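You operate a simulated robot arm through the tools that you are given. There is no shell and no other tool. Be economical: measure what you need, move in short steps, check, and stop when the job is done.

You run a simulated two-armed robot. Do the job below in one go: nothing can be reset, and whatever is moved stays where it is left.

TASK
Wipe the purple spatula clean and put it away in the spatulas drawer.
Fine: wipe it on the red pad; the pad goes on the grey tray; shut the drawer. Where these are worked on the way, their far stop is far enough and under half their travel is too little: spatulas drawer.

Only the result counts: the job must be done as asked and must still hold three seconds after the hand-in. Knocking over, shifting, dropping, spilling or breaking anything else fails it.

THE ROBOT
Two 7-joint arms with fingered hands on one trunk that stands fixed in place. Base frame: the origin is at the foot of the trunk, x ahead of it, y to its left, z up; the work surface is at about z = 0.9. Readings come in m, degrees, newtons and seconds.
The left shoulder is at [0.042, 0.162, 1.061], the right one opposite. Payload 4 kg a hand.
The TCP of each hand is the grasp point between the finger pads, 0.036 m short of the fingertips. In the tool frame z runs along the fingers and y along their closing line. Largest opening 0.124 m; the body of the gripper starts 0.042 m behind the TCP. The gripper is a hand of 4 fingers: y runs from the thumb to the fingers, the wrist lies at [-0.015, -0.099, -0.189] in the tool frame, and closing takes about 1.5 s.
Orientation is that of the tool frame in the base frame, as a unit quaternion [x, y, z, w]. With the fingers straight down and the wrist toward the robot, the tool's x, y and z point along [0, 1, 0], [1, 0, 0] and [0, 0, -1] of the base frame.

THE INTERFACE
- The arms move only by the tool servo_tool. It takes "left_deltas", "right_deltas" or both (then of equal length, played together; a hand with none holds still); each is a list of rows, each an object of numbers (a shift or turn left out is 0, a gripper value left out holds the last): "dx", "dy", "dz": the shift along the tool's x, y, z in units of 500 mm (1.0 is 500 mm); "rx", "ry", "rz": the turn, a rotation vector about the tool's x, y, z in units of 45 degrees (1.0 is 45 degrees); "claw": the finger opening in m, from 0 to 0.124. In form: [{"dx": .., "dy": .., "dz": .., "rx": .., "ry": .., "rz": .., "claw": ..}, ...]. A call has 1 to 8 rows; each row is the pose to reach, as a shift and turn from the pose commanded when the call began, along the tool's axes at that moment. A call with a number of a shift or a turn outside -1 to 1 is refused whole. Each row takes 0.2 s and may step no farther than 0.05 m and 8.6 degrees from the row before; otherwise, or with a gripper value out of range, the whole call is refused. A pose out of reach is approached as far as the arm can. The call stops where the force on the tool passes 70 N (or 10 N more than at its start, if that is more) or the arm is blocked; 0.2 s more then pass. The fingers move at their own pace (about 0.045 m/s each) and stop on an object; they squeeze with about 27 N. The grip force told is the motor's: it shows also when the fingers shut on nothing. Time passes only in rows, and 0.2 s behind the last, so rows that repeat a pose let the fingers close. The reply holds the time, the measured pose of the TCP, the force on the tool along the base axes, the opening and the grip force, in the units named above and with some noise, with the torque about the TCP (base axes, N m) and any sound that the robot's microphone picked up.
- Cameras (640 x 400 px; columns grow to the right, rows downward): "scene" is now at [0.1292, -0.0571, 1.2899]; the picture's right is [-0.61, -0.79, 0.09], its down [-0.49, 0.28, -0.82] and it looks along [0.62, -0.55, -0.56] (base axes); focal length 214 px, centre (320, 200). "left" rides on the left gripper at [-0.075, -0.086, -0.123] in its tool frame; the picture's right is [-0.70, -0.34, 0.63], its down [0.64, -0.68, 0.35] and it looks along [0.32, 0.65, 0.69] (tool axes); focal length 275 px, centre (320, 200). "right" rides on the right gripper at [0.075, -0.086, -0.123] in its tool frame; the picture's right is [-0.70, 0.34, -0.63], its down [-0.64, -0.68, 0.35] and it looks along [-0.32, 0.65, 0.69] (tool axes); focal length 275 px, centre (320, 200).
- camera(camera): a new picture of that camera. The clock stands still meanwhile.
- raise_lower(by): slides the trunk up (or, below 0, down) by that many m; the arms and the scene camera ride with it, the base frame stays. It gives what a move gives, with no picture.
- grasp_type(shape, hand): the hand has 4 fingers and takes this shape, open, in about a second: jaw (thumb against the fingers, like two jaws); tri (thumb and two fingers); tip (a fingertip pinch); poke (one finger out to press); point (the index stretched); flat (the hand flat); cup (the hand cupped); fist (a fist). The gripper value then closes the fingers along that shape, each until it touches; the sizes above hold for jaw. It gives what a move gives, with no picture.
- aim_head(pan, tilt): turns the head with the scene camera to pan (to the left, within 86 degrees either way) and tilt (down, from -29 to 69), counted from straight ahead of the robot. It gives what a move gives.
- measure_at(camera, pixels): there is no depth. For up to 12 entries [column, row, z] of the newest picture of that camera ("zoom" is the newest enlarged one), the place [x, y] in the base frame at which the ray of that pixel passes the height z, good to about 0.002 m. The clock stands still meanwhile.
- close_up(camera, box): a new picture of the part [left, top, right, bottom] of that camera's present view, enlarged. The clock stands still meanwhile.
- job_done(): hands the job in; it is judged then, once.

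Work in short steps. Measure before you move; look again where a grasp or a placing could have gone wrong, and mend it. You have 80 turns and 64 pictures in all, those below and enlarged ones among them. Open the grippers and draw the arms clear of the work before you hand the job in, unless the task says otherwise; then end with one line.

The tools are called after "Call:" as name(argument=value, ...) on one line, values as JSON. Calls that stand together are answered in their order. servo_tool: Moves the arms, as the interface text tells. Its arguments: {"type":"object","properties":{"left_deltas":{"type":"array","items":{"type":"object","properties":{"dx":{"type":"number"},"dy":{"type":"number"},"dz":{"type":"number"},"rx":{"type":"number"},"ry":{"type":"number"},"rz":{"type":"number"},"claw":{"type":"number"}}}},"right_deltas":{"type":"array","items":{"type":"object","properties":{"dx":{"type":"number"},"dy":{"type":"number"},"dz":{"type":"number"},"rx":{"type":"number"},"ry":{"type":"number"},"rz":{"type":"number"},"claw":{"type":"number"}}}}},"required":[]} The other tools are called the same way: raise_lower (by) slides the trunk up or down; grasp_type (shape, hand) gives the hand a shape; aim_head (pan, tilt) turns the head that bears the scene camera; camera (camera) takes a picture; measure_at (camera, pixels) gives the place at which the rays of pixels pass given heights; close_up (camera, box) takes an enlarged picture of a part of a camera's view; job_done () hands the job in.

At the start:

```text
time_s: 0.0
left_position: [0.6217, -0.1166, 1.1774]
left_tcp_rot: [0.707, 0.707, 0.0, -0.001]
left_contact_force: [0.6, 0.1, 0.4]
left_moment: [-0.02, -0.04, 0.01]
left_opening: 0.1237
left_grasp_force: 0.0
left_shape: jaw
right_position: [0.573, -0.6934, 1.1849]
right_tcp_rot: [0.708, 0.707, -0.001, 0.0]
right_contact_force: [0.1, 0.2, 0.2]
right_moment: [0.0, -0.01, -0.01]
right_opening: 0.1239
right_grasp_force: 0.0
right_shape: jaw
trunk travel left (down, up): [-0.225, 0.253]
head pan, tilt: [-37.9, 27.3]
```

scene: 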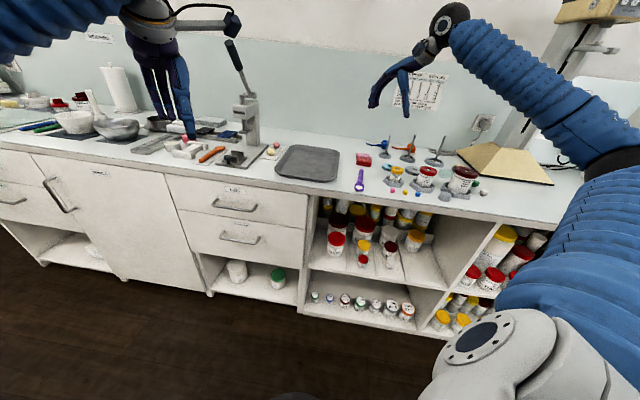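
right: 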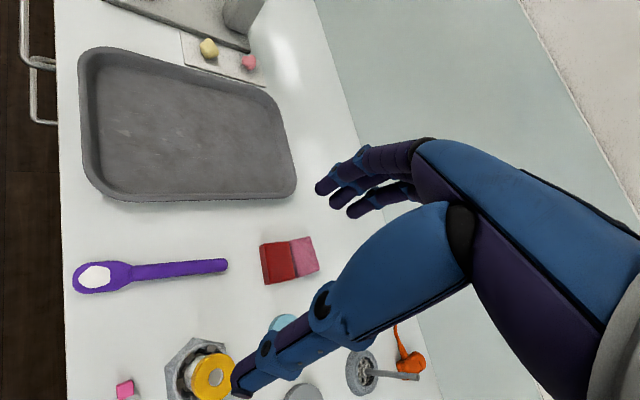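
left: 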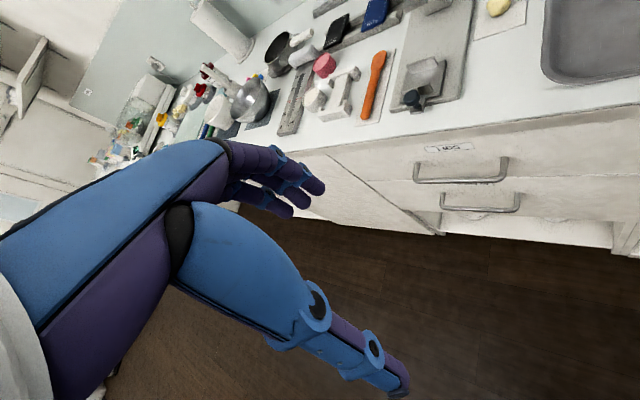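

The scene shows two drawers with labels near (232,190) and (240,222), the spatula at (360,180), and a red pad at (363,159). I'll enlarge these areas.

Call:
close_up(camera="scene", box=[160, 165, 320, 265])

Call:
close_up(camera="scene", box=[260, 130, 420, 230])

Call:
close_up(camera="left", box=[380, 110, 640, 272])

```text
4.00 times, centred on (240, 215) of scene
```

zoom: 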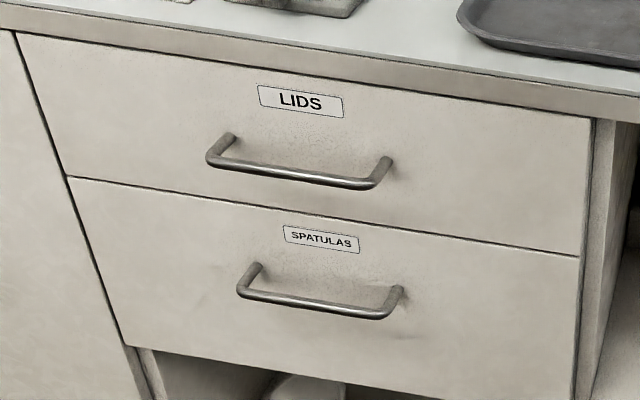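

```text
4.00 times, centred on (340, 180) of scene
```

zoom: 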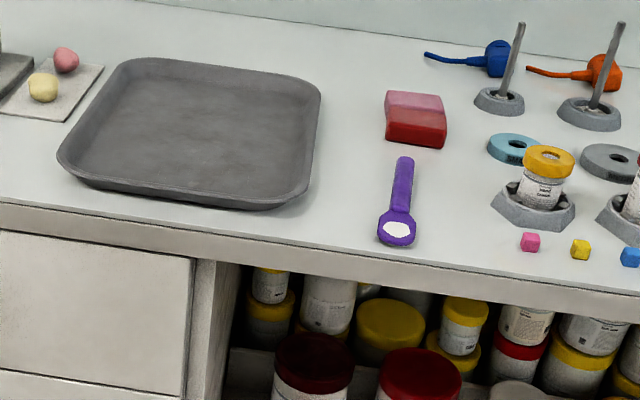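

```text
2.46 times, centred on (510, 191) of left
```

zoom: 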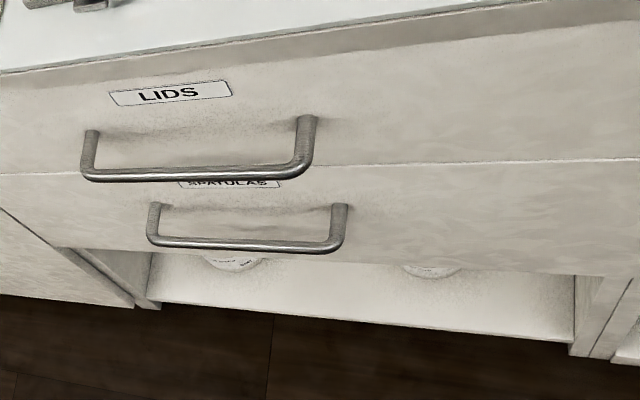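

Measuring the spatula, pad, tray, counter edge and drawer handles from the scene and right views.

Call:
measure_at(camera="scene", pixels=[[359.2, 187.5, 0.905], [360.7, 169.5, 0.91], [356.5, 158.5, 0.93], [371, 160, 0.93], [357, 153, 0.93], [371, 155, 0.93], [275, 174, 0.915], [334, 181, 0.915], [294, 145, 0.915], [340, 151, 0.915], [160, 173, 0.9], [420, 211, 0.9]])

Call:
measure_at(camera="right", pixels=[[75, 277, 0.905], [95, 277, 0.905], [130, 272, 0.91], [228, 265, 0.91], [261, 245, 0.93], [310, 237, 0.93], [319, 271, 0.93], [266, 284, 0.93], [60, 300, 0.9], [58, 100, 0.9], [80, 60, 0.915], [296, 190, 0.915]])

Call:
measure_at(camera="left", pixels=[[416, 181, 0.75], [503, 178, 0.75], [443, 208, 0.6], [517, 209, 0.6], [380, 140, 0.9], [600, 103, 0.9]])

```text
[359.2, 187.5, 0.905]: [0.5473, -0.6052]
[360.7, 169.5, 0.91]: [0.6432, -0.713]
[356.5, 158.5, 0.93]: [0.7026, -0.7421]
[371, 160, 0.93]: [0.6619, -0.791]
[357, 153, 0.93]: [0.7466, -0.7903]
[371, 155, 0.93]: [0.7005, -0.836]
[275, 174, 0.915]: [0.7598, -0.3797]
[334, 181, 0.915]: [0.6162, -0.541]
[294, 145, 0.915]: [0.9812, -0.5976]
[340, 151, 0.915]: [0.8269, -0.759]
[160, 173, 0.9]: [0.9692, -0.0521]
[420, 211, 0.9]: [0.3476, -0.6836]
```

```text
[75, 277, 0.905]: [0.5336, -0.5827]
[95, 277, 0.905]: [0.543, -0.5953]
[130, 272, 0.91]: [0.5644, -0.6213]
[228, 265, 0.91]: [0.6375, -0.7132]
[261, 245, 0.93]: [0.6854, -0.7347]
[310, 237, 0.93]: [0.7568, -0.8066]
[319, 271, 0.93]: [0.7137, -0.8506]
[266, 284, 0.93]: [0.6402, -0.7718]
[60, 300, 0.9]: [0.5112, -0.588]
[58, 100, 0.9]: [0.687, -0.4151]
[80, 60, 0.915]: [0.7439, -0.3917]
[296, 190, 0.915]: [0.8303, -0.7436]
```

```text
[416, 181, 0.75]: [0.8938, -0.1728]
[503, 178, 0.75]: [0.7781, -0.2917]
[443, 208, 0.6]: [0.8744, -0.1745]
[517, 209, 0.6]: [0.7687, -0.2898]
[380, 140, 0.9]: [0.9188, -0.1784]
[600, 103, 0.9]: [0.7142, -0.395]
```

The counter front runs at about 45° to the base axes. Next I check the pad (pink and red parts) and the spatula up close.

Call:
close_up(camera="right", box=[230, 220, 350, 295])

Call:
close_up(camera="right", box=[60, 220, 252, 340])

Call:
close_up(camera="scene", box=[340, 140, 396, 175])

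```text
5.33 times, centred on (290, 258) of right
```

zoom: 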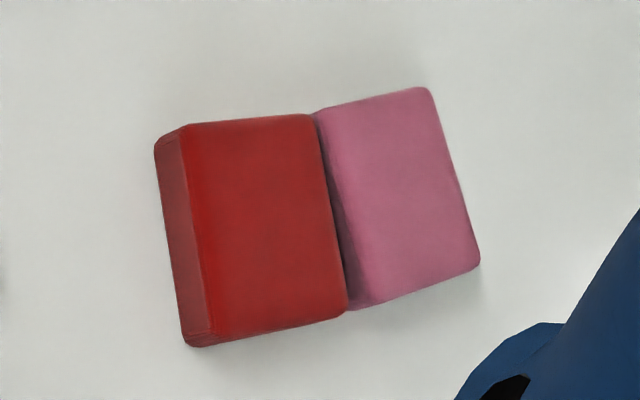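

```text
3.33 times, centred on (156, 280) of right
```

zoom: 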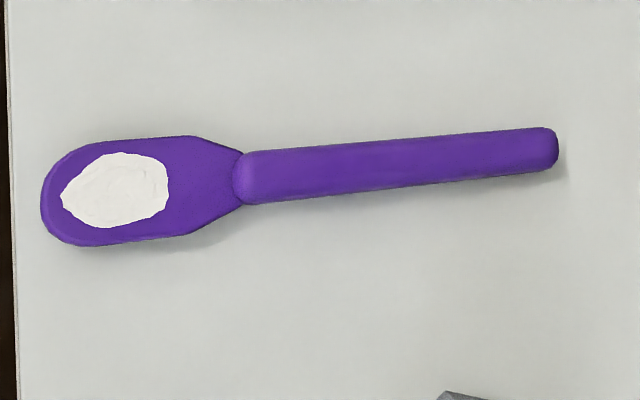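

```text
11.43 times, centred on (368, 158) of scene
```

zoom: 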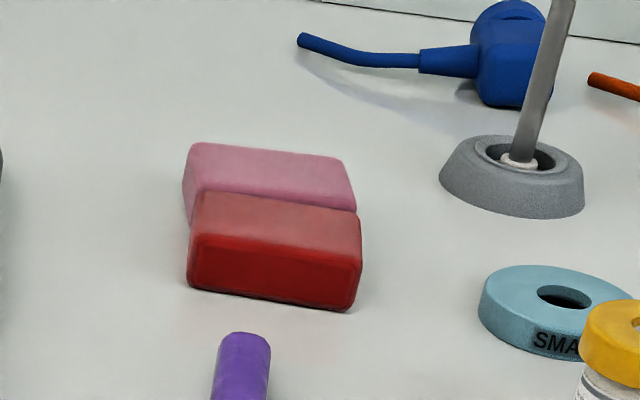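

Two pads: red (near the front) touching a pink one behind it. I measure the red pad's corners in both views.

Call:
measure_at(camera="scene", pixels=[[356.4, 165.0, 0.9], [370.8, 166.9, 0.9], [356.8, 160.5, 0.925], [371.5, 162.3, 0.925], [357.5, 157, 0.925], [371.2, 158.6, 0.925], [356.8, 160.5, 0.93], [371.5, 162.3, 0.93]])

Call:
measure_at(camera="right", pixels=[[259.2, 248, 0.902], [264.8, 284.5, 0.902], [264.7, 244, 0.925], [288.5, 241.6, 0.925], [294.7, 278, 0.925], [269.5, 283.5, 0.925], [310.5, 236.4, 0.915], [319.5, 269.5, 0.915], [78, 279, 0.905], [132, 274, 0.912], [227, 263.5, 0.912], [133, 266, 0.912]])

```text
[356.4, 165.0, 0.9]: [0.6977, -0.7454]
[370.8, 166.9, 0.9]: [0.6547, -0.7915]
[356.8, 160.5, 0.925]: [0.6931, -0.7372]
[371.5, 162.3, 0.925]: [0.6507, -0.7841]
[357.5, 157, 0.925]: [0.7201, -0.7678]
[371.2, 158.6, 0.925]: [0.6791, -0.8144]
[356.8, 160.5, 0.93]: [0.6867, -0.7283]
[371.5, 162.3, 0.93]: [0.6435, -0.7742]
```

```text
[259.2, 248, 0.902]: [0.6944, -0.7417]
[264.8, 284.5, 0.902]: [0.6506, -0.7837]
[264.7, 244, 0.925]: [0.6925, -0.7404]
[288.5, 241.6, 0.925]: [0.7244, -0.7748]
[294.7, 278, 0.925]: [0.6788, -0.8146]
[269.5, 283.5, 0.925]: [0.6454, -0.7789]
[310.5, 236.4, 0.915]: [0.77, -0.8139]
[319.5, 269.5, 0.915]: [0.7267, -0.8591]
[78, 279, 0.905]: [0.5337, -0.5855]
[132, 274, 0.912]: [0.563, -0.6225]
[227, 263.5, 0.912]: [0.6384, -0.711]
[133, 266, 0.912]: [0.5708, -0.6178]
```

Red pad: centre about (0.687,-0.778), 0.062 wide along the counter, 0.041 deep, top at about 0.925. Before moving I check nearby obstacles (stands, disks) around it.

Call:
measure_at(camera="scene", pixels=[[385, 155, 0.905], [390.2, 136, 1.0], [379, 155, 0.91], [367, 144, 0.91], [384.5, 146, 0.93], [382, 168, 0.91], [388, 168, 0.91], [397, 167, 0.96], [383, 180, 0.91], [392, 190, 0.91]])

Call:
aim_head(pan=-50, tilt=35)

Call:
camera(camera="scene")

```text
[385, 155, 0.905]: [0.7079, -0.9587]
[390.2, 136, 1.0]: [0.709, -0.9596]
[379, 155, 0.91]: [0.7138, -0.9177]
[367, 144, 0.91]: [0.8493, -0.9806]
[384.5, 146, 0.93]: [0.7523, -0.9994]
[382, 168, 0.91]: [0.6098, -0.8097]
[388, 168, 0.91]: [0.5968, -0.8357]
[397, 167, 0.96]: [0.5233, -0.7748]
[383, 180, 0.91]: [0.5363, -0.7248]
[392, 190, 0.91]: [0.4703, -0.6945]
```

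```text
time_s: 0.7
left_position: [0.6211, -0.1157, 1.1781]
left_tcp_rot: [0.707, 0.707, -0.001, 0.0]
left_contact_force: [-0.3, -1.4, 0.0]
left_moment: [-0.04, 0.03, 0.04]
left_opening: 0.1235
left_grasp_force: 0.0
left_shape: jaw
right_position: [0.5727, -0.6933, 1.1874]
right_tcp_rot: [0.707, 0.708, 0.0, 0.0]
right_contact_force: [-0.2, 0.7, -0.3]
right_moment: [-0.02, 0.0, -0.04]
right_opening: 0.1235
right_grasp_force: 0.0
right_shape: jaw
trunk travel left (down, up): [-0.225, 0.253]
head pan, tilt: [-50.0, 35.0]
```

```text
54 pictures are left
```

scene: 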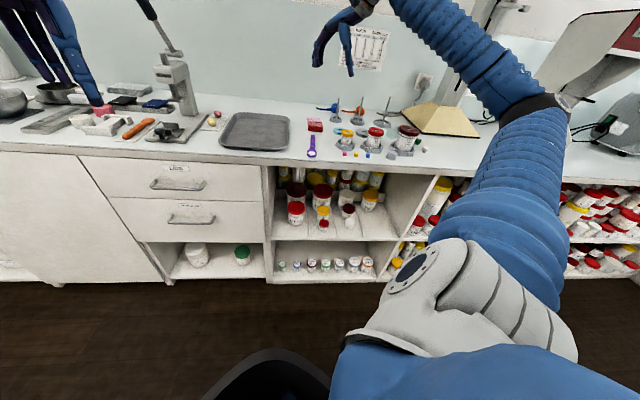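

The nearest obstacles (teal disk at s≈-0.17, a stand well behind) are clear of the grasp. I move the right hand above the red pad, turning 45° so it closes along the pad's width.

Call:
servo_tool(right_deltas=[{"dx": -0.026, "dy": 0.035, "dz": 0.035, "rz": -0.167, "claw": 0.1}, {"dx": -0.052, "dy": 0.071, "dz": 0.07, "rz": -0.333}, {"dx": -0.078, "dy": 0.106, "dz": 0.1, "rz": -0.5}, {"dx": -0.104, "dy": 0.141, "dz": 0.14, "rz": -0.667}, {"dx": -0.13, "dy": 0.177, "dz": 0.17, "rz": -0.833}, {"dx": -0.156, "dy": 0.212, "dz": 0.2, "rz": -1.0}, {"dx": -0.156, "dy": 0.212, "dz": 0.2, "rz": -1.0}])

Call:
camera(camera="right")

Call:
camera(camera="scene")

```text
time_s: 2.3
left_position: [0.6192, -0.1153, 1.1786]
left_tcp_rot: [0.708, 0.707, 0.0, -0.001]
left_contact_force: [-0.3, 0.8, -0.3]
left_moment: [0.03, 0.0, -0.01]
left_opening: 0.1234
left_grasp_force: 0.1
left_shape: jaw
right_position: [0.6797, -0.7723, 1.0867]
right_tcp_rot: [0.382, 0.924, 0.0, 0.0]
right_contact_force: [-0.2, 0.1, -0.2]
right_moment: [0.0, 0.02, -0.01]
right_opening: 0.1002
right_grasp_force: 0.1
right_shape: jaw
trunk travel left (down, up): [-0.225, 0.253]
head pan, tilt: [-50.0, 35.0]
```

```text
53 pictures are left
```

right: 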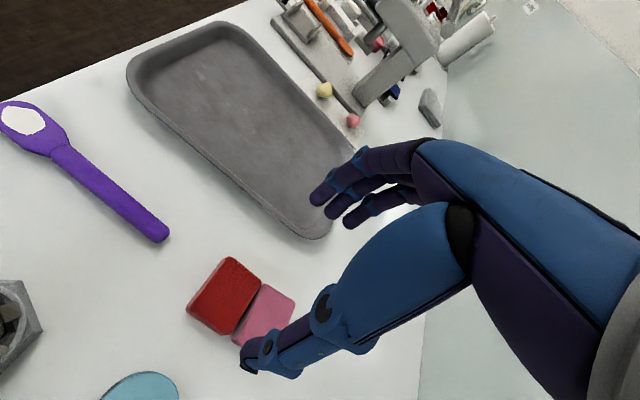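

```text
52 pictures are left
```

scene: 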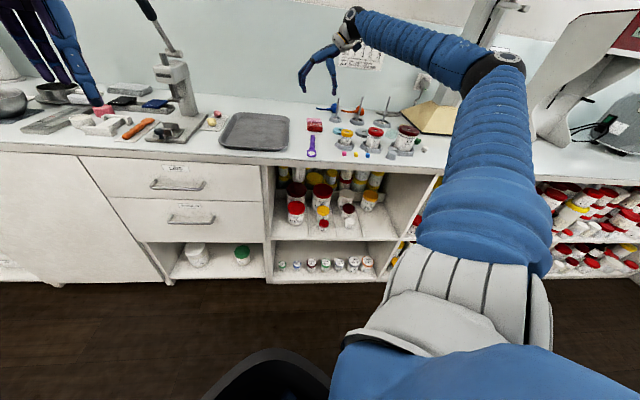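

The hand is aligned over the red pad's front part (n≈1.027, pink begins at 1.057). I lower to TCP z≈0.943 with the opening at 0.1 m.

Call:
servo_tool(right_deltas=[{"dz": 0.07}, {"dz": 0.14}, {"dz": 0.2}, {"dz": 0.25}, {"dz": 0.285}, {"dz": 0.285}])

Call:
camera(camera="right")

Call:
close_up(camera="scene", box=[280, 95, 360, 145])

```text
time_s: 3.7
left_position: [0.6217, -0.1157, 1.1784]
left_tcp_rot: [0.707, 0.707, 0.0, -0.001]
left_contact_force: [0.1, 0.1, 1.1]
left_moment: [0.02, 0.01, 0.0]
left_opening: 0.1237
left_grasp_force: 0.0
left_shape: jaw
right_position: [0.6789, -0.7725, 0.9424]
right_tcp_rot: [0.382, 0.924, 0.0, 0.0]
right_contact_force: [0.7, 0.6, -0.9]
right_moment: [0.0, 0.01, -0.02]
right_opening: 0.1001
right_grasp_force: 0.0
right_shape: jaw
trunk travel left (down, up): [-0.225, 0.253]
head pan, tilt: [-50.0, 35.0]
```

```text
51 pictures are left
```

right: 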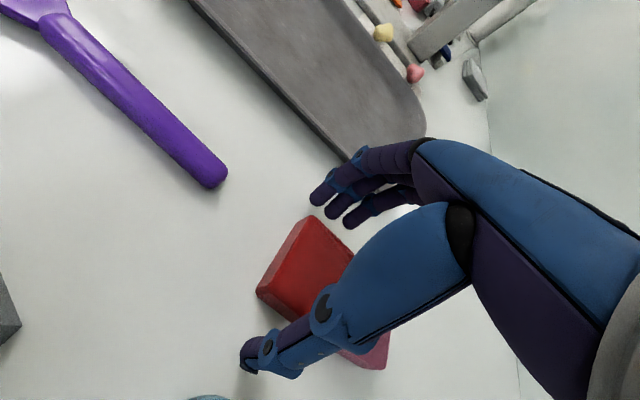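

```text
8.00 times, centred on (320, 120) of scene
```

zoom: 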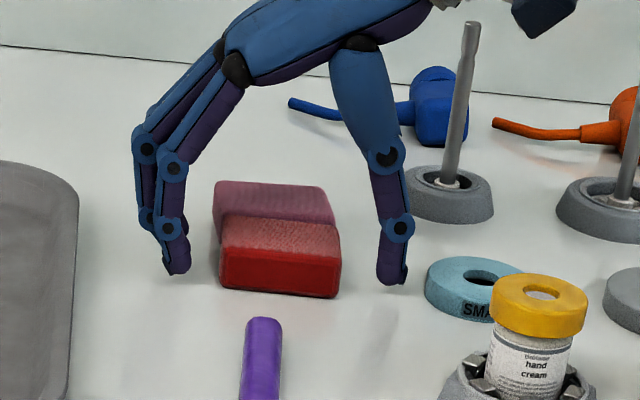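

The fingers straddle the red pad at its front portion. I close on it, letting the fingers settle.

Call:
servo_tool(right_deltas=[{"claw": 0.05}, {"claw": 0.05}, {"claw": 0.05}, {"claw": 0.05}, {"claw": 0.05}, {"claw": 0.05}])

Call:
close_up(camera="scene", box=[280, 95, 360, 145])

Call:
camera(camera="right")

```text
time_s: 5.1
left_position: [0.6206, -0.1163, 1.1778]
left_tcp_rot: [0.708, 0.707, 0.001, 0.001]
left_contact_force: [0.7, 0.0, 0.8]
left_moment: [0.01, -0.03, 0.01]
left_opening: 0.1239
left_grasp_force: 0.1
left_shape: jaw
right_position: [0.6786, -0.7713, 0.9416]
right_tcp_rot: [0.383, 0.924, 0.0, 0.0]
right_contact_force: [-0.1, -2.4, 3.8]
right_moment: [-0.11, 0.12, 0.04]
right_opening: 0.0686
right_grasp_force: 26.9
right_shape: jaw
trunk travel left (down, up): [-0.225, 0.253]
head pan, tilt: [-50.0, 35.0]
```

```text
8.00 times, centred on (320, 120) of scene
```

zoom: 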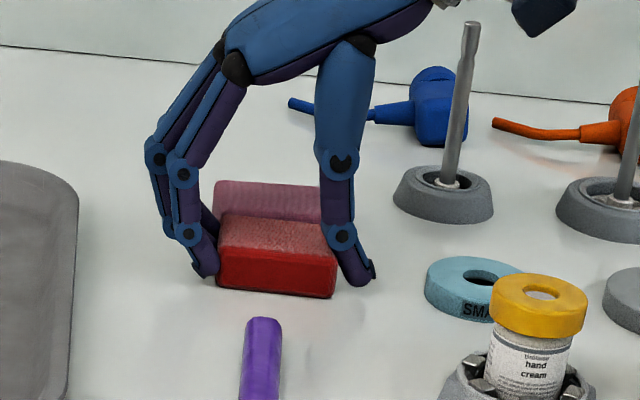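

```text
48 pictures are left
```

right: 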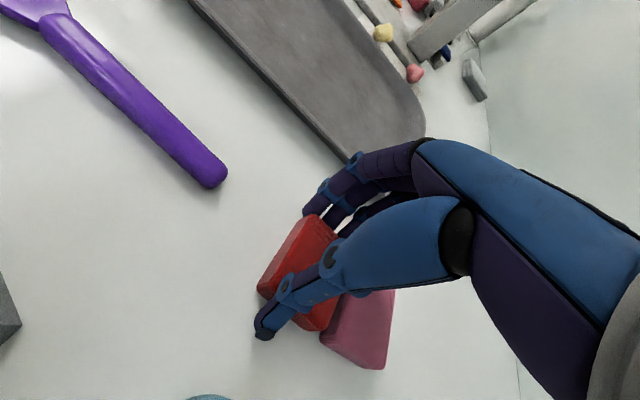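

Red pad is held (opening 0.069, 26.9 N) and pink hasn't moved (corner still at (386,367)). I draw it slightly away from pink while lifting, then carry it over the spatula's bowl (dirt at about (0.543,-0.595)).

Call:
servo_tool(right_deltas=[{"dx": 0.006, "dz": -0.006}, {"dx": 0.02, "dz": -0.03}, {"dx": 0.05, "dz": -0.08}, {"dx": 0.1, "dz": -0.12, "dy": 0.01}, {"dx": 0.19, "dz": -0.13, "dy": 0.025}, {"dx": 0.28, "dz": -0.13, "dy": 0.035}, {"dx": 0.37, "dz": -0.13, "dy": 0.045}, {"dx": 0.458, "dz": -0.12, "dy": 0.053}])

Call:
camera(camera="right")

Call:
close_up(camera="scene", box=[265, 95, 361, 155])

```text
time_s: 6.9
left_position: [0.6214, -0.116, 1.1784]
left_tcp_rot: [0.707, 0.707, 0.0, 0.0]
left_contact_force: [1.1, -0.3, 0.2]
left_moment: [0.01, 0.0, 0.0]
left_opening: 0.124
left_grasp_force: 0.0
left_shape: jaw
right_position: [0.537, -0.589, 1.0053]
right_tcp_rot: [0.383, 0.924, -0.001, 0.0]
right_contact_force: [-0.6, 0.8, -0.5]
right_moment: [-0.02, 0.03, 0.02]
right_opening: 0.068
right_grasp_force: 26.8
right_shape: jaw
trunk travel left (down, up): [-0.225, 0.253]
head pan, tilt: [-50.0, 35.0]
```

```text
47 pictures are left
```

right: 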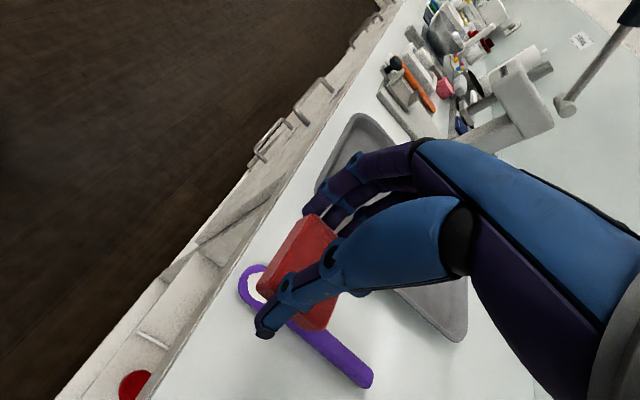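

```text
6.67 times, centred on (313, 125) of scene
```

zoom: 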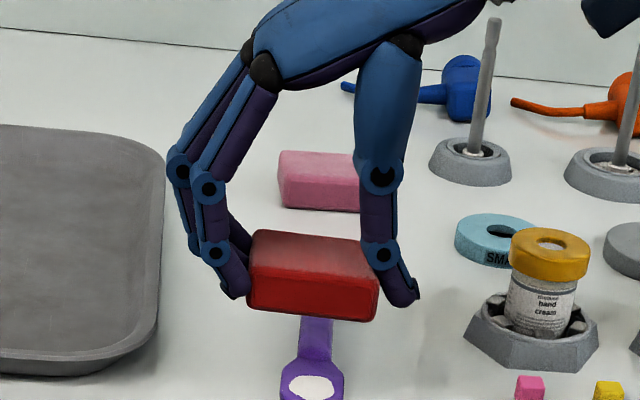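

The red pad is securely held above the bowl. I lower to just above contact.

Call:
servo_tool(right_deltas=[{"dz": 0.05}, {"dz": 0.09}, {"dz": 0.104}, {"dz": 0.108}])

Call:
close_up(camera="scene", box=[281, 110, 345, 150])

```text
time_s: 7.9
left_position: [0.6203, -0.1155, 1.1779]
left_tcp_rot: [0.707, 0.707, -0.001, 0.0]
left_contact_force: [0.1, -0.1, -0.7]
left_moment: [-0.01, 0.04, -0.01]
left_opening: 0.1237
left_grasp_force: 0.1
left_shape: jaw
right_position: [0.5369, -0.5909, 0.9509]
right_tcp_rot: [0.382, 0.924, 0.0, 0.001]
right_contact_force: [-1.7, 3.1, 6.2]
right_moment: [-0.09, -0.05, 0.01]
right_opening: 0.0682
right_grasp_force: 27.1
right_shape: jaw
trunk travel left (down, up): [-0.225, 0.253]
head pan, tilt: [-50.0, 35.0]
```

```text
10.00 times, centred on (313, 130) of scene
```

zoom: 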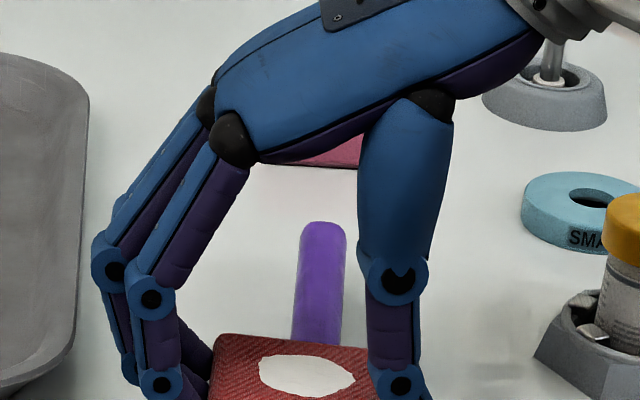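

Contact now (6 N up). I see white at (305,375) of the zoom on the pad, so I look at a larger view.

Call:
close_up(camera="scene", box=[281, 130, 345, 170])

Call:
camera(camera="right")

```text
10.00 times, centred on (313, 150) of scene
```

zoom: 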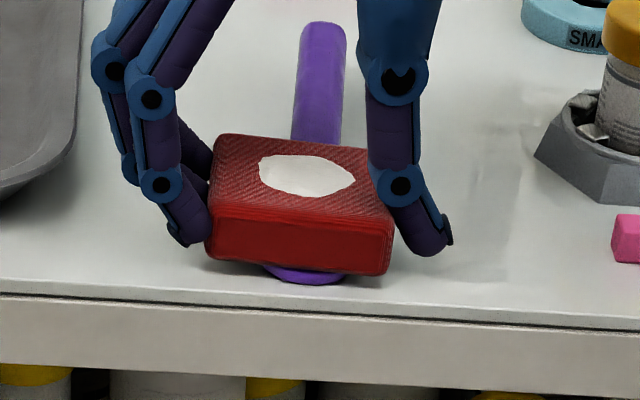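

```text
43 pictures are left
```

right: 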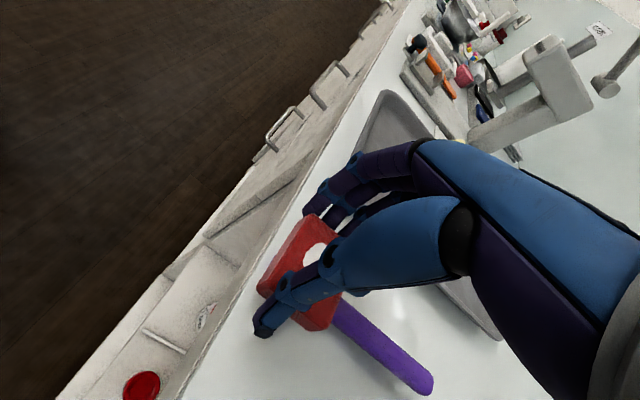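

The smear already shows on the pad. I make short gentle strokes at this light pressure to be sure it is wiped, then lift and look.

Call:
servo_tool(right_deltas=[{"dx": 0.02}, {"dx": 0.04}, {"dx": 0.02}, {"dx": 0.0}, {"dx": 0.02}, {"dx": 0.04}, {"dx": 0.02}, {"dx": 0.0}])

Call:
close_up(camera="scene", box=[281, 130, 345, 170])

```text
time_s: 9.7
left_position: [0.6229, -0.1151, 1.179]
left_tcp_rot: [0.707, 0.707, 0.001, -0.001]
left_contact_force: [-0.2, -0.2, 0.6]
left_moment: [-0.05, 0.02, 0.02]
left_opening: 0.124
left_grasp_force: 0.1
left_shape: jaw
right_position: [0.5367, -0.5903, 0.951]
right_tcp_rot: [0.383, 0.924, -0.001, 0.0]
right_contact_force: [-1.4, 1.5, 7.4]
right_moment: [-0.08, 0.05, -0.01]
right_opening: 0.0685
right_grasp_force: 27.3
right_shape: jaw
trunk travel left (down, up): [-0.225, 0.253]
head pan, tilt: [-50.0, 35.0]
```

```text
10.00 times, centred on (313, 150) of scene
```

zoom: 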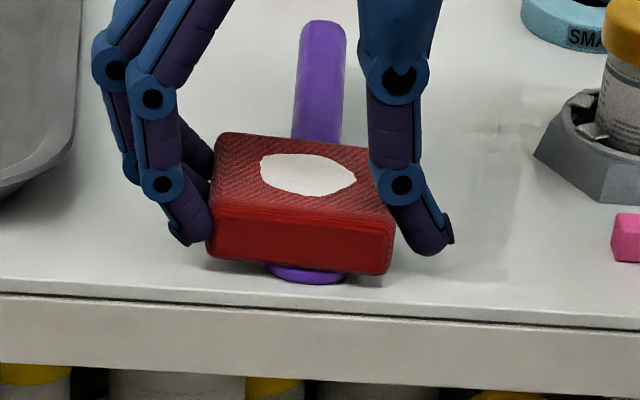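

The spatula stayed put. I lift straight up and look at the bowl.

Call:
servo_tool(right_deltas=[{"dz": -0.05}, {"dz": -0.12}, {"dz": -0.2}, {"dz": -0.2, "dx": -0.06, "dy": 0.07}, {"dz": -0.2, "dx": -0.12, "dy": 0.14}, {"dz": -0.2, "dx": -0.18, "dy": 0.21}, {"dz": -0.2, "dx": -0.24, "dy": 0.28}, {"dz": -0.2, "dx": -0.288, "dy": 0.336}])

Call:
close_up(camera="scene", box=[210, 90, 338, 170])

Call:
camera(camera="right")

```text
time_s: 11.5
left_position: [0.621, -0.1152, 1.1749]
left_tcp_rot: [0.707, 0.707, 0.0, 0.0]
left_contact_force: [0.3, -0.1, 0.2]
left_moment: [-0.03, 0.0, 0.06]
left_opening: 0.1237
left_grasp_force: 0.0
left_shape: jaw
right_position: [0.7589, -0.5754, 1.049]
right_tcp_rot: [0.383, 0.924, -0.001, -0.001]
right_contact_force: [0.0, 0.4, 0.0]
right_moment: [0.04, 0.02, -0.03]
right_opening: 0.068
right_grasp_force: 26.7
right_shape: jaw
trunk travel left (down, up): [-0.225, 0.253]
head pan, tilt: [-50.0, 35.0]
```

```text
5.00 times, centred on (274, 130) of scene
```

zoom: 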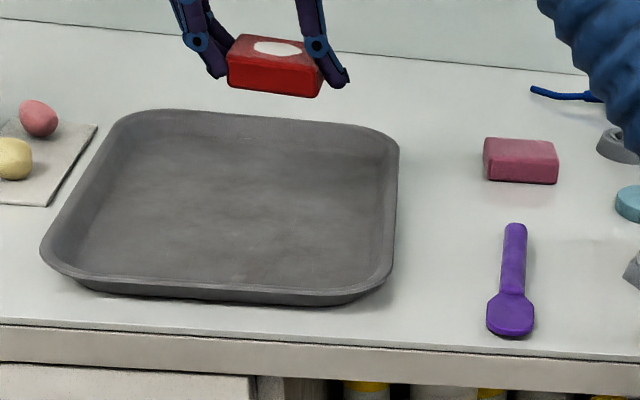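

```text
40 pictures are left
```

right: 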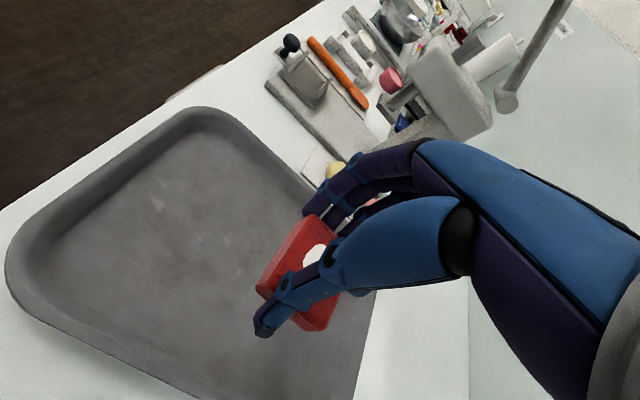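

The spatula is clean and the stain is on the pad. I check the tray floor's extents before lowering the pad.

Call:
measure_at(camera="scene", pixels=[[218, 142, 0.92], [285, 149, 0.92], [290, 119, 0.92], [236, 113, 0.92], [278, 145, 0.904], [230, 139, 0.904]])

Call:
servo_tool(right_deltas=[{"dz": 0.05}, {"dz": 0.1}, {"dz": 0.15}, {"dz": 0.17}])

Call:
close_up(camera="scene", box=[210, 90, 306, 150])

```text
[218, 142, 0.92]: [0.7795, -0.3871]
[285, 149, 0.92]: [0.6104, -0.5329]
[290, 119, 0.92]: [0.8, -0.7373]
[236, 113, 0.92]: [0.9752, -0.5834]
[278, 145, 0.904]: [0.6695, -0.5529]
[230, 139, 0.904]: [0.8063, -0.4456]
```

```text
time_s: 12.5
left_position: [0.6221, -0.1156, 1.1778]
left_tcp_rot: [0.706, 0.708, 0.0, 0.0]
left_contact_force: [0.1, -0.8, -0.4]
left_moment: [-0.03, -0.03, 0.03]
left_opening: 0.1239
left_grasp_force: 0.1
left_shape: jaw
right_position: [0.7586, -0.5748, 0.9652]
right_tcp_rot: [0.383, 0.924, -0.001, 0.0]
right_contact_force: [-0.2, -0.2, -0.5]
right_moment: [0.02, 0.01, 0.03]
right_opening: 0.0682
right_grasp_force: 27.1
right_shape: jaw
trunk travel left (down, up): [-0.225, 0.253]
head pan, tilt: [-50.0, 35.0]
```

```text
6.67 times, centred on (258, 120) of scene
```

zoom: 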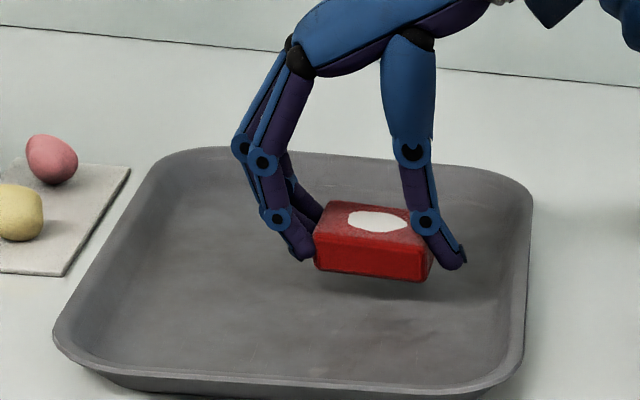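

Pad is centred in the tray, slightly above its floor. I lower the last bit with small steps.

Call:
servo_tool(right_deltas=[{"dz": 0.012}, {"dz": 0.022}, {"dz": 0.028}, {"dz": 0.028}])

```text
time_s: 13.5
left_position: [0.6189, -0.1118, 1.1796]
left_tcp_rot: [0.707, 0.707, 0.0, 0.002]
left_contact_force: [0.4, 0.1, 0.2]
left_moment: [0.02, 0.06, -0.02]
left_opening: 0.1234
left_grasp_force: 0.0
left_shape: jaw
right_position: [0.755, -0.572, 0.9575]
right_tcp_rot: [0.383, 0.924, 0.0, 0.003]
right_contact_force: [0.8, 0.4, -0.1]
right_moment: [-0.04, 0.03, -0.04]
right_opening: 0.0679
right_grasp_force: 27.2
right_shape: jaw
trunk travel left (down, up): [-0.225, 0.253]
head pan, tilt: [-50.0, 35.0]
```

No contact yet; I continue down a bit.

Call:
servo_tool(right_deltas=[{"dz": 0.004}, {"dz": 0.008}, {"dz": 0.008}])

```text
time_s: 14.3
left_position: [0.6182, -0.11, 1.1808]
left_tcp_rot: [0.707, 0.707, -0.001, 0.003]
left_contact_force: [0.3, -0.2, 0.6]
left_moment: [0.0, 0.03, 0.01]
left_opening: 0.1237
left_grasp_force: 0.1
left_shape: jaw
right_position: [0.755, -0.57, 0.9535]
right_tcp_rot: [0.383, 0.924, -0.002, 0.003]
right_contact_force: [-0.2, 0.1, -1.0]
right_moment: [-0.01, -0.02, -0.01]
right_opening: 0.068
right_grasp_force: 27.4
right_shape: jaw
trunk travel left (down, up): [-0.225, 0.253]
head pan, tilt: [-50.0, 35.0]
```

Both arms' readings drift a little (+y, +z) without contact, so I verify visually.

Call:
close_up(camera="scene", box=[210, 90, 306, 150])

Call:
camera(camera="scene")

```text
6.67 times, centred on (258, 120) of scene
```

zoom: 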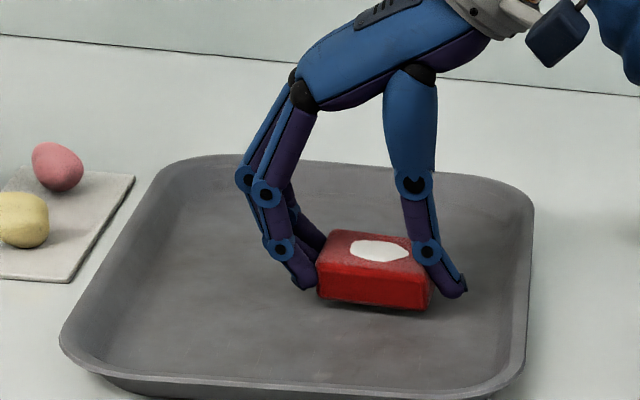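

```text
37 pictures are left
```

scene: 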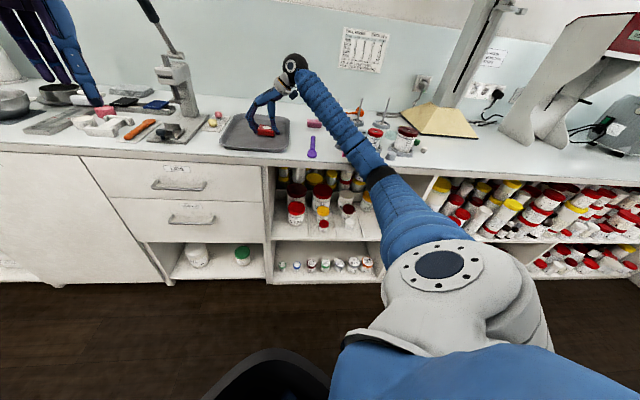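

The view shifted by about a pixel: the trunk moved slightly, and the pose readings reflect that. I lower onto the floor.

Call:
servo_tool(right_deltas=[{"dz": 0.006}, {"dz": 0.01}, {"dz": 0.012}, {"dz": 0.012}])

```text
time_s: 15.3
left_position: [0.6167, -0.108, 1.1813]
left_tcp_rot: [0.707, 0.707, -0.002, 0.004]
left_contact_force: [0.5, 0.1, 0.0]
left_moment: [-0.01, 0.01, 0.03]
left_opening: 0.1237
left_grasp_force: 0.0
left_shape: jaw
right_position: [0.7536, -0.5695, 0.9502]
right_tcp_rot: [0.383, 0.924, -0.002, 0.005]
right_contact_force: [0.0, 0.4, -0.2]
right_moment: [-0.01, -0.02, 0.0]
right_opening: 0.0678
right_grasp_force: 27.3
right_shape: jaw
trunk travel left (down, up): [-0.225, 0.253]
head pan, tilt: [-50.0, 35.0]
```

Still drifting slowly; I keep going down until contact.

Call:
servo_tool(right_deltas=[{"dz": 0.006}, {"dz": 0.012}, {"dz": 0.012}])

```text
time_s: 16.1
left_position: [0.6156, -0.1052, 1.1839]
left_tcp_rot: [0.707, 0.707, -0.002, 0.005]
left_contact_force: [0.8, -0.5, -0.1]
left_moment: [-0.01, 0.0, 0.01]
left_opening: 0.1239
left_grasp_force: 0.0
left_shape: jaw
right_position: [0.7542, -0.5675, 0.9482]
right_tcp_rot: [0.384, 0.923, -0.002, 0.007]
right_contact_force: [0.2, 0.0, 5.0]
right_moment: [-0.07, 0.18, 0.01]
right_opening: 0.0677
right_grasp_force: 26.9
right_shape: jaw
trunk travel left (down, up): [-0.225, 0.253]
head pan, tilt: [-50.0, 35.0]
```

Contact (5 N). I open the fingers, wait, and rise.

Call:
servo_tool(right_deltas=[{"claw": 0.1}, {"claw": 0.1}, {"claw": 0.1}, {"claw": 0.1}, {"dz": -0.05}, {"dz": -0.12}, {"dz": -0.2}, {"dz": -0.28}])

Call:
camera(camera="scene")

Call:
camera(camera="right")

```text
time_s: 17.9
left_position: [0.6234, -0.1159, 1.1765]
left_tcp_rot: [0.707, 0.707, -0.001, 0.0]
left_contact_force: [0.6, 0.4, -0.1]
left_moment: [0.04, 0.03, 0.01]
left_opening: 0.1235
left_grasp_force: 0.1
left_shape: jaw
right_position: [0.7574, -0.5739, 1.0757]
right_tcp_rot: [0.382, 0.924, -0.001, -0.001]
right_contact_force: [-0.2, -1.0, -0.3]
right_moment: [-0.01, 0.07, 0.0]
right_opening: 0.1001
right_grasp_force: 0.2
right_shape: jaw
trunk travel left (down, up): [-0.225, 0.253]
head pan, tilt: [-50.0, 35.0]
```

```text
36 pictures are left
```

scene: 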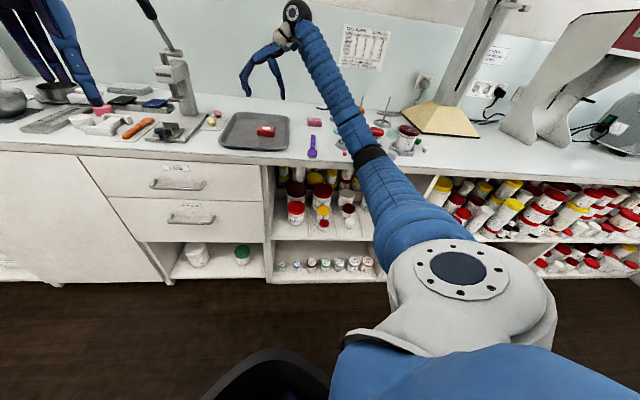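

```text
35 pictures are left
```

right: 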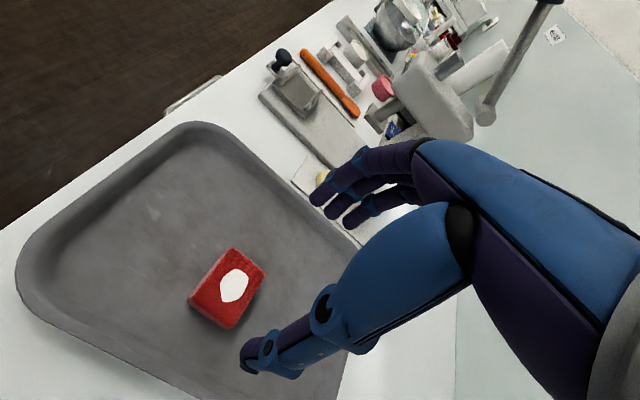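

The pad sits in the tray and the drift vanished upon lifting, so perhaps a link touched something. I check the items near the forearm.

Call:
close_up(camera="scene", box=[290, 80, 450, 180])

```text
4.00 times, centred on (370, 130) of scene
```

zoom: 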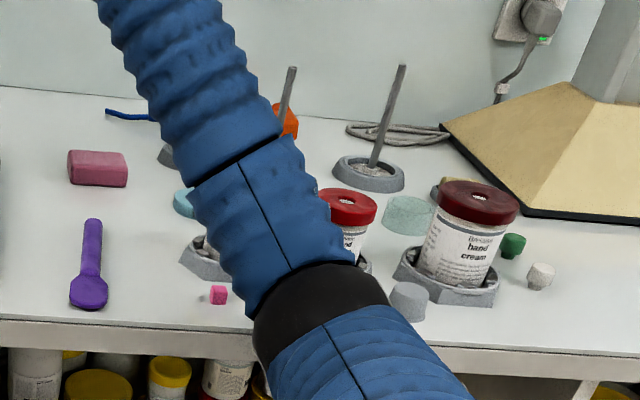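

The elbow lies near the jars. I raise the hand and retreat to view the items clearly.

Call:
servo_tool(right_deltas=[{"dz": -0.08}, {"dz": -0.16}, {"dz": -0.24}, {"dz": -0.24, "dy": -0.09, "dx": 0.02}, {"dz": -0.24, "dy": -0.18, "dx": 0.04}, {"dz": -0.24, "dy": -0.27, "dx": 0.06}, {"dz": -0.24, "dy": -0.36, "dx": 0.08}, {"dz": -0.24, "dy": -0.428, "dx": 0.092}])

Call:
close_up(camera="scene", box=[290, 80, 450, 180])

```text
time_s: 19.7
left_position: [0.6222, -0.1146, 1.1781]
left_tcp_rot: [0.706, 0.708, 0.0, 0.0]
left_contact_force: [0.2, -0.1, 0.0]
left_moment: [-0.01, -0.01, -0.01]
left_opening: 0.1239
left_grasp_force: 0.2
left_shape: jaw
right_position: [0.5732, -0.694, 1.1949]
right_tcp_rot: [0.382, 0.924, 0.0, -0.001]
right_contact_force: [-0.4, 0.3, -0.2]
right_moment: [-0.01, 0.0, 0.03]
right_opening: 0.1
right_grasp_force: 0.0
right_shape: jaw
trunk travel left (down, up): [-0.225, 0.253]
head pan, tilt: [-50.0, 35.0]
```

```text
4.00 times, centred on (370, 130) of scene
```

zoom: 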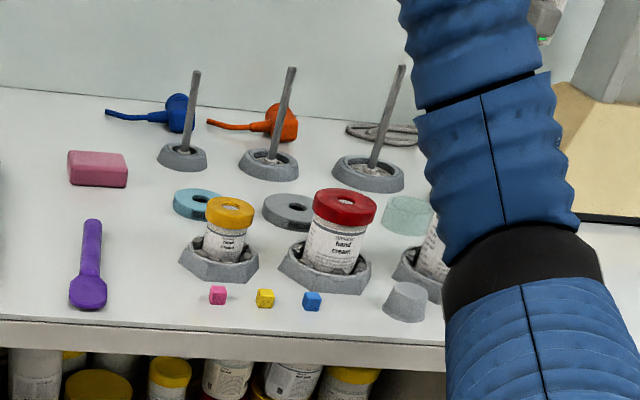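

The jars, cubes and stands are where they were. I pull the right arm up and back off the counter (the trunk will have to go down for the drawer) and look closely at the handles.

Call:
servo_tool(right_deltas=[{"dx": 0.05, "dz": -0.06}, {"dx": 0.1, "dz": -0.12}, {"dx": 0.17, "dz": -0.18}, {"dx": 0.24, "dz": -0.23}, {"dx": 0.31, "dz": -0.27}, {"dx": 0.38, "dz": -0.27}, {"dx": 0.45, "dz": -0.27}, {"dx": 0.52, "dy": 0.03, "dz": -0.27}])

Call:
close_up(camera="scene", box=[80, 150, 240, 250])

Call:
close_up(camera="left", box=[380, 110, 640, 272])

```text
time_s: 21.5
left_position: [0.6221, -0.1154, 1.1775]
left_tcp_rot: [0.707, 0.707, -0.001, -0.001]
left_contact_force: [0.8, -0.1, 0.4]
left_moment: [0.0, 0.01, 0.02]
left_opening: 0.1236
left_grasp_force: 0.0
left_shape: jaw
right_position: [0.3983, -0.4972, 1.3302]
right_tcp_rot: [0.382, 0.924, -0.001, 0.0]
right_contact_force: [-0.3, -0.8, 0.8]
right_moment: [-0.05, 0.03, -0.02]
right_opening: 0.0997
right_grasp_force: 0.0
right_shape: jaw
trunk travel left (down, up): [-0.225, 0.253]
head pan, tilt: [-50.0, 35.0]
```

```text
4.00 times, centred on (160, 200) of scene
```

zoom: 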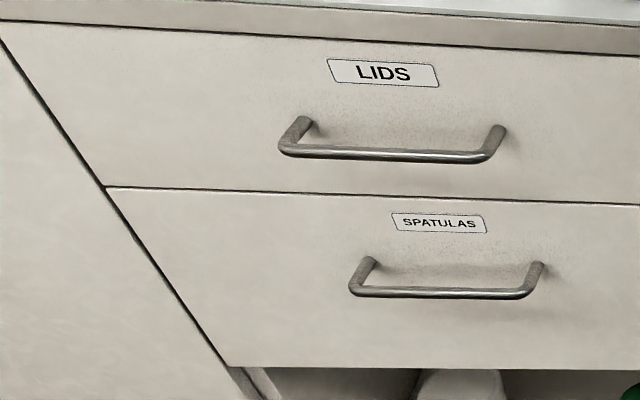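

```text
2.46 times, centred on (510, 191) of left
```

zoom: 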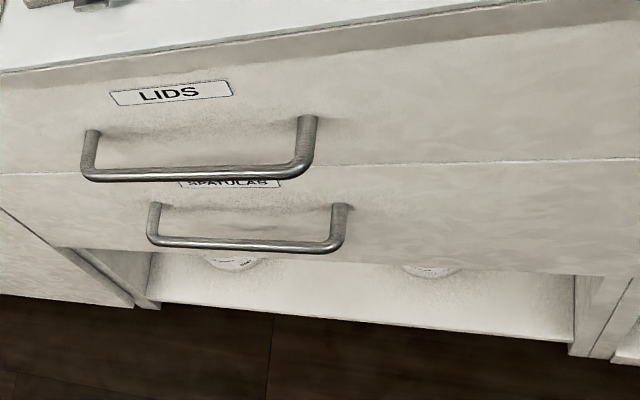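

I triangulate the spatulas handle using both views at several heights.

Call:
measure_at(camera="zoom", pixels=[[150, 240, 0.58], [150, 240, 0.62], [150, 240, 0.66], [340, 247, 0.58], [340, 247, 0.62], [340, 247, 0.66], [155, 205, 0.62], [345, 206, 0.62], [84, 173, 0.75], [305, 170, 0.75], [84, 173, 0.79], [305, 170, 0.79]])

Call:
measure_at(camera="scene", pixels=[[168, 222.2, 0.58], [168, 222.2, 0.62], [168, 222.2, 0.66], [212.5, 223.2, 0.58], [212.5, 223.2, 0.62], [212.5, 223.2, 0.66], [172.5, 215, 0.62], [214.5, 216, 0.62], [150.5, 186.8, 0.75], [201.5, 189.5, 0.75], [150.5, 186.8, 0.79], [201.5, 189.5, 0.79]])

```text
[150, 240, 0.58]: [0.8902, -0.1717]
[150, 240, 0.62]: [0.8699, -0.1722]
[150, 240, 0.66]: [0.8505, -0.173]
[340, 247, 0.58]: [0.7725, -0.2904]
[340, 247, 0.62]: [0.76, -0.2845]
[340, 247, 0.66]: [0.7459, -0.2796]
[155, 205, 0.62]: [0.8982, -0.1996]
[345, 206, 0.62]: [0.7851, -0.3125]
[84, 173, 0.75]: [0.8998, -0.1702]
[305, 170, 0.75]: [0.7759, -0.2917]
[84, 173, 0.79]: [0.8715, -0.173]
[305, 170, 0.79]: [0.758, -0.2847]
```

```text
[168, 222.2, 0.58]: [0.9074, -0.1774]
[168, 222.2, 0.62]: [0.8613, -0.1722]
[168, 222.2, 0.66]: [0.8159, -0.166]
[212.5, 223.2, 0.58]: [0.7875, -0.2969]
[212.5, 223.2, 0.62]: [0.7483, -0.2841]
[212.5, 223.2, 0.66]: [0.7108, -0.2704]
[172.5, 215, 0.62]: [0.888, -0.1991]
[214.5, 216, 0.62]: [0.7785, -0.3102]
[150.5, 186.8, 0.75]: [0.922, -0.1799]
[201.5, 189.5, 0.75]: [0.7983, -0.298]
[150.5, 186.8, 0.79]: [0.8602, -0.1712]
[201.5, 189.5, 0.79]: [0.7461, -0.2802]
```

The spatulas bar is at z≈0.605, n≈0.743 (front plane ≈0.781), centre s≈0.418. I lower the trunk 0.15 m to get the left arm a comfortable reach.

Call:
raise_lower(by=-0.15)

Call:
servo_tool(left_deltas=[{"dy": 0.022, "dz": 0.065, "rz": 0.143, "claw": 0.08}, {"dy": 0.044, "dz": 0.13, "rz": 0.286}, {"dy": 0.066, "dz": 0.195, "rz": 0.429}, {"dy": 0.088, "dz": 0.26, "rz": 0.572}, {"dy": 0.11, "dz": 0.325, "rz": 0.715}, {"dy": 0.132, "dz": 0.39, "rz": 0.858}, {"dy": 0.156, "dz": 0.456, "rz": 1.0}])

```text
time_s: 23.3
left_position: [0.6196, -0.1149, 1.0298]
left_tcp_rot: [0.707, 0.707, 0.001, 0.001]
left_contact_force: [0.1, 0.2, 0.6]
left_moment: [0.0, -0.05, -0.02]
left_opening: 0.1238
left_grasp_force: 0.0
left_shape: jaw
right_position: [0.399, -0.4979, 1.1805]
right_tcp_rot: [0.381, 0.924, 0.0, 0.001]
right_contact_force: [0.3, -0.2, -0.3]
right_moment: [0.0, -0.01, -0.01]
right_opening: 0.1
right_grasp_force: 0.1
right_shape: jaw
trunk travel left (down, up): [-0.075, 0.403]
head pan, tilt: [-50.0, 35.0]
```

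```text
time_s: 24.9
left_position: [0.7001, -0.1154, 0.7994]
left_tcp_rot: [0.924, 0.382, 0.001, 0.0]
left_contact_force: [-0.5, 0.0, -0.4]
left_moment: [-0.01, 0.0, -0.01]
left_opening: 0.0803
left_grasp_force: 0.0
left_shape: jaw
right_position: [0.4006, -0.4991, 1.1781]
right_tcp_rot: [0.382, 0.924, -0.001, -0.002]
right_contact_force: [-0.5, 0.2, 0.1]
right_moment: [-0.03, -0.03, 0.0]
right_opening: 0.1
right_grasp_force: 0.1
right_shape: jaw
trunk travel left (down, up): [-0.075, 0.403]
head pan, tilt: [-50.0, 35.0]
```

Now pitch the left fingers forward 45° while lowering somewhat.

Call:
servo_tool(left_deltas=[{"dz": 0.025, "rx": -0.167}, {"dz": 0.05, "rx": -0.333}, {"dz": 0.075, "rx": -0.5}, {"dz": 0.1, "rx": -0.667}, {"dz": 0.125, "rx": -0.833}, {"dz": 0.15, "dx": 0.009, "rx": -1.0}, {"dz": 0.15, "dx": 0.009, "rx": -1.0}])

```text
time_s: 26.5
left_position: [0.7018, -0.113, 0.7255]
left_tcp_rot: [0.853, 0.353, 0.147, 0.355]
left_contact_force: [-0.6, -0.1, 0.7]
left_moment: [0.0, 0.02, -0.03]
left_opening: 0.0807
left_grasp_force: 0.1
left_shape: jaw
right_position: [0.3988, -0.4982, 1.1789]
right_tcp_rot: [0.382, 0.924, 0.0, 0.0]
right_contact_force: [0.6, -0.4, 0.6]
right_moment: [0.02, 0.01, -0.01]
right_opening: 0.1
right_grasp_force: 0.1
right_shape: jaw
trunk travel left (down, up): [-0.075, 0.403]
head pan, tilt: [-50.0, 35.0]
```

Pitch the remaining 25° and lower to the bar's height, still clear in front of it (n≈0.60).

Call:
servo_tool(left_deltas=[{"dz": 0.04, "dy": -0.026, "rx": -0.14}, {"dz": 0.08, "dy": -0.052, "rx": -0.28}, {"dz": 0.12, "dy": -0.078, "rx": -0.42}, {"dz": 0.16, "dy": -0.104, "rx": -0.556}, {"dz": 0.196, "dy": -0.128, "rx": -0.556}, {"dz": 0.196, "dy": -0.128, "rx": -0.556}])

Call:
camera(camera="scene")

Call:
camera(camera="left")

```text
time_s: 27.9
left_position: [0.7192, -0.1288, 0.6103]
left_tcp_rot: [0.757, 0.313, 0.22, 0.53]
left_contact_force: [-0.1, 0.4, -1.0]
left_moment: [-0.04, 0.01, -0.01]
left_opening: 0.0803
left_grasp_force: 0.1
left_shape: jaw
right_position: [0.4004, -0.4995, 1.1796]
right_tcp_rot: [0.383, 0.924, 0.001, 0.0]
right_contact_force: [0.7, -0.1, -0.8]
right_moment: [0.02, 0.0, 0.03]
right_opening: 0.1
right_grasp_force: 0.1
right_shape: jaw
trunk travel left (down, up): [-0.075, 0.403]
head pan, tilt: [-50.0, 35.0]
```

```text
30 pictures are left
```

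scene: 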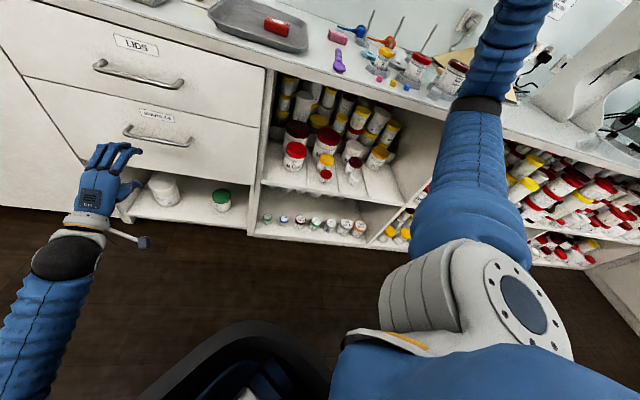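

```text
29 pictures are left
```

left: 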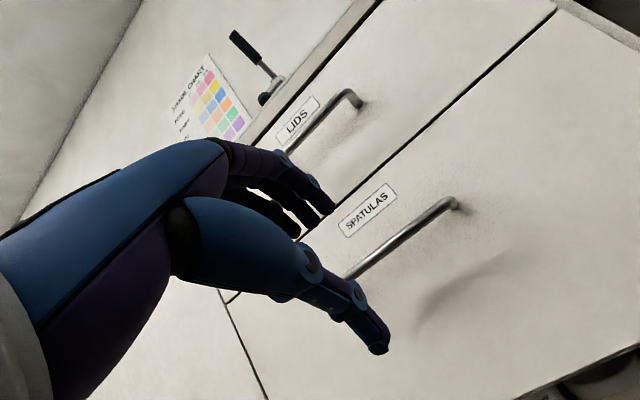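

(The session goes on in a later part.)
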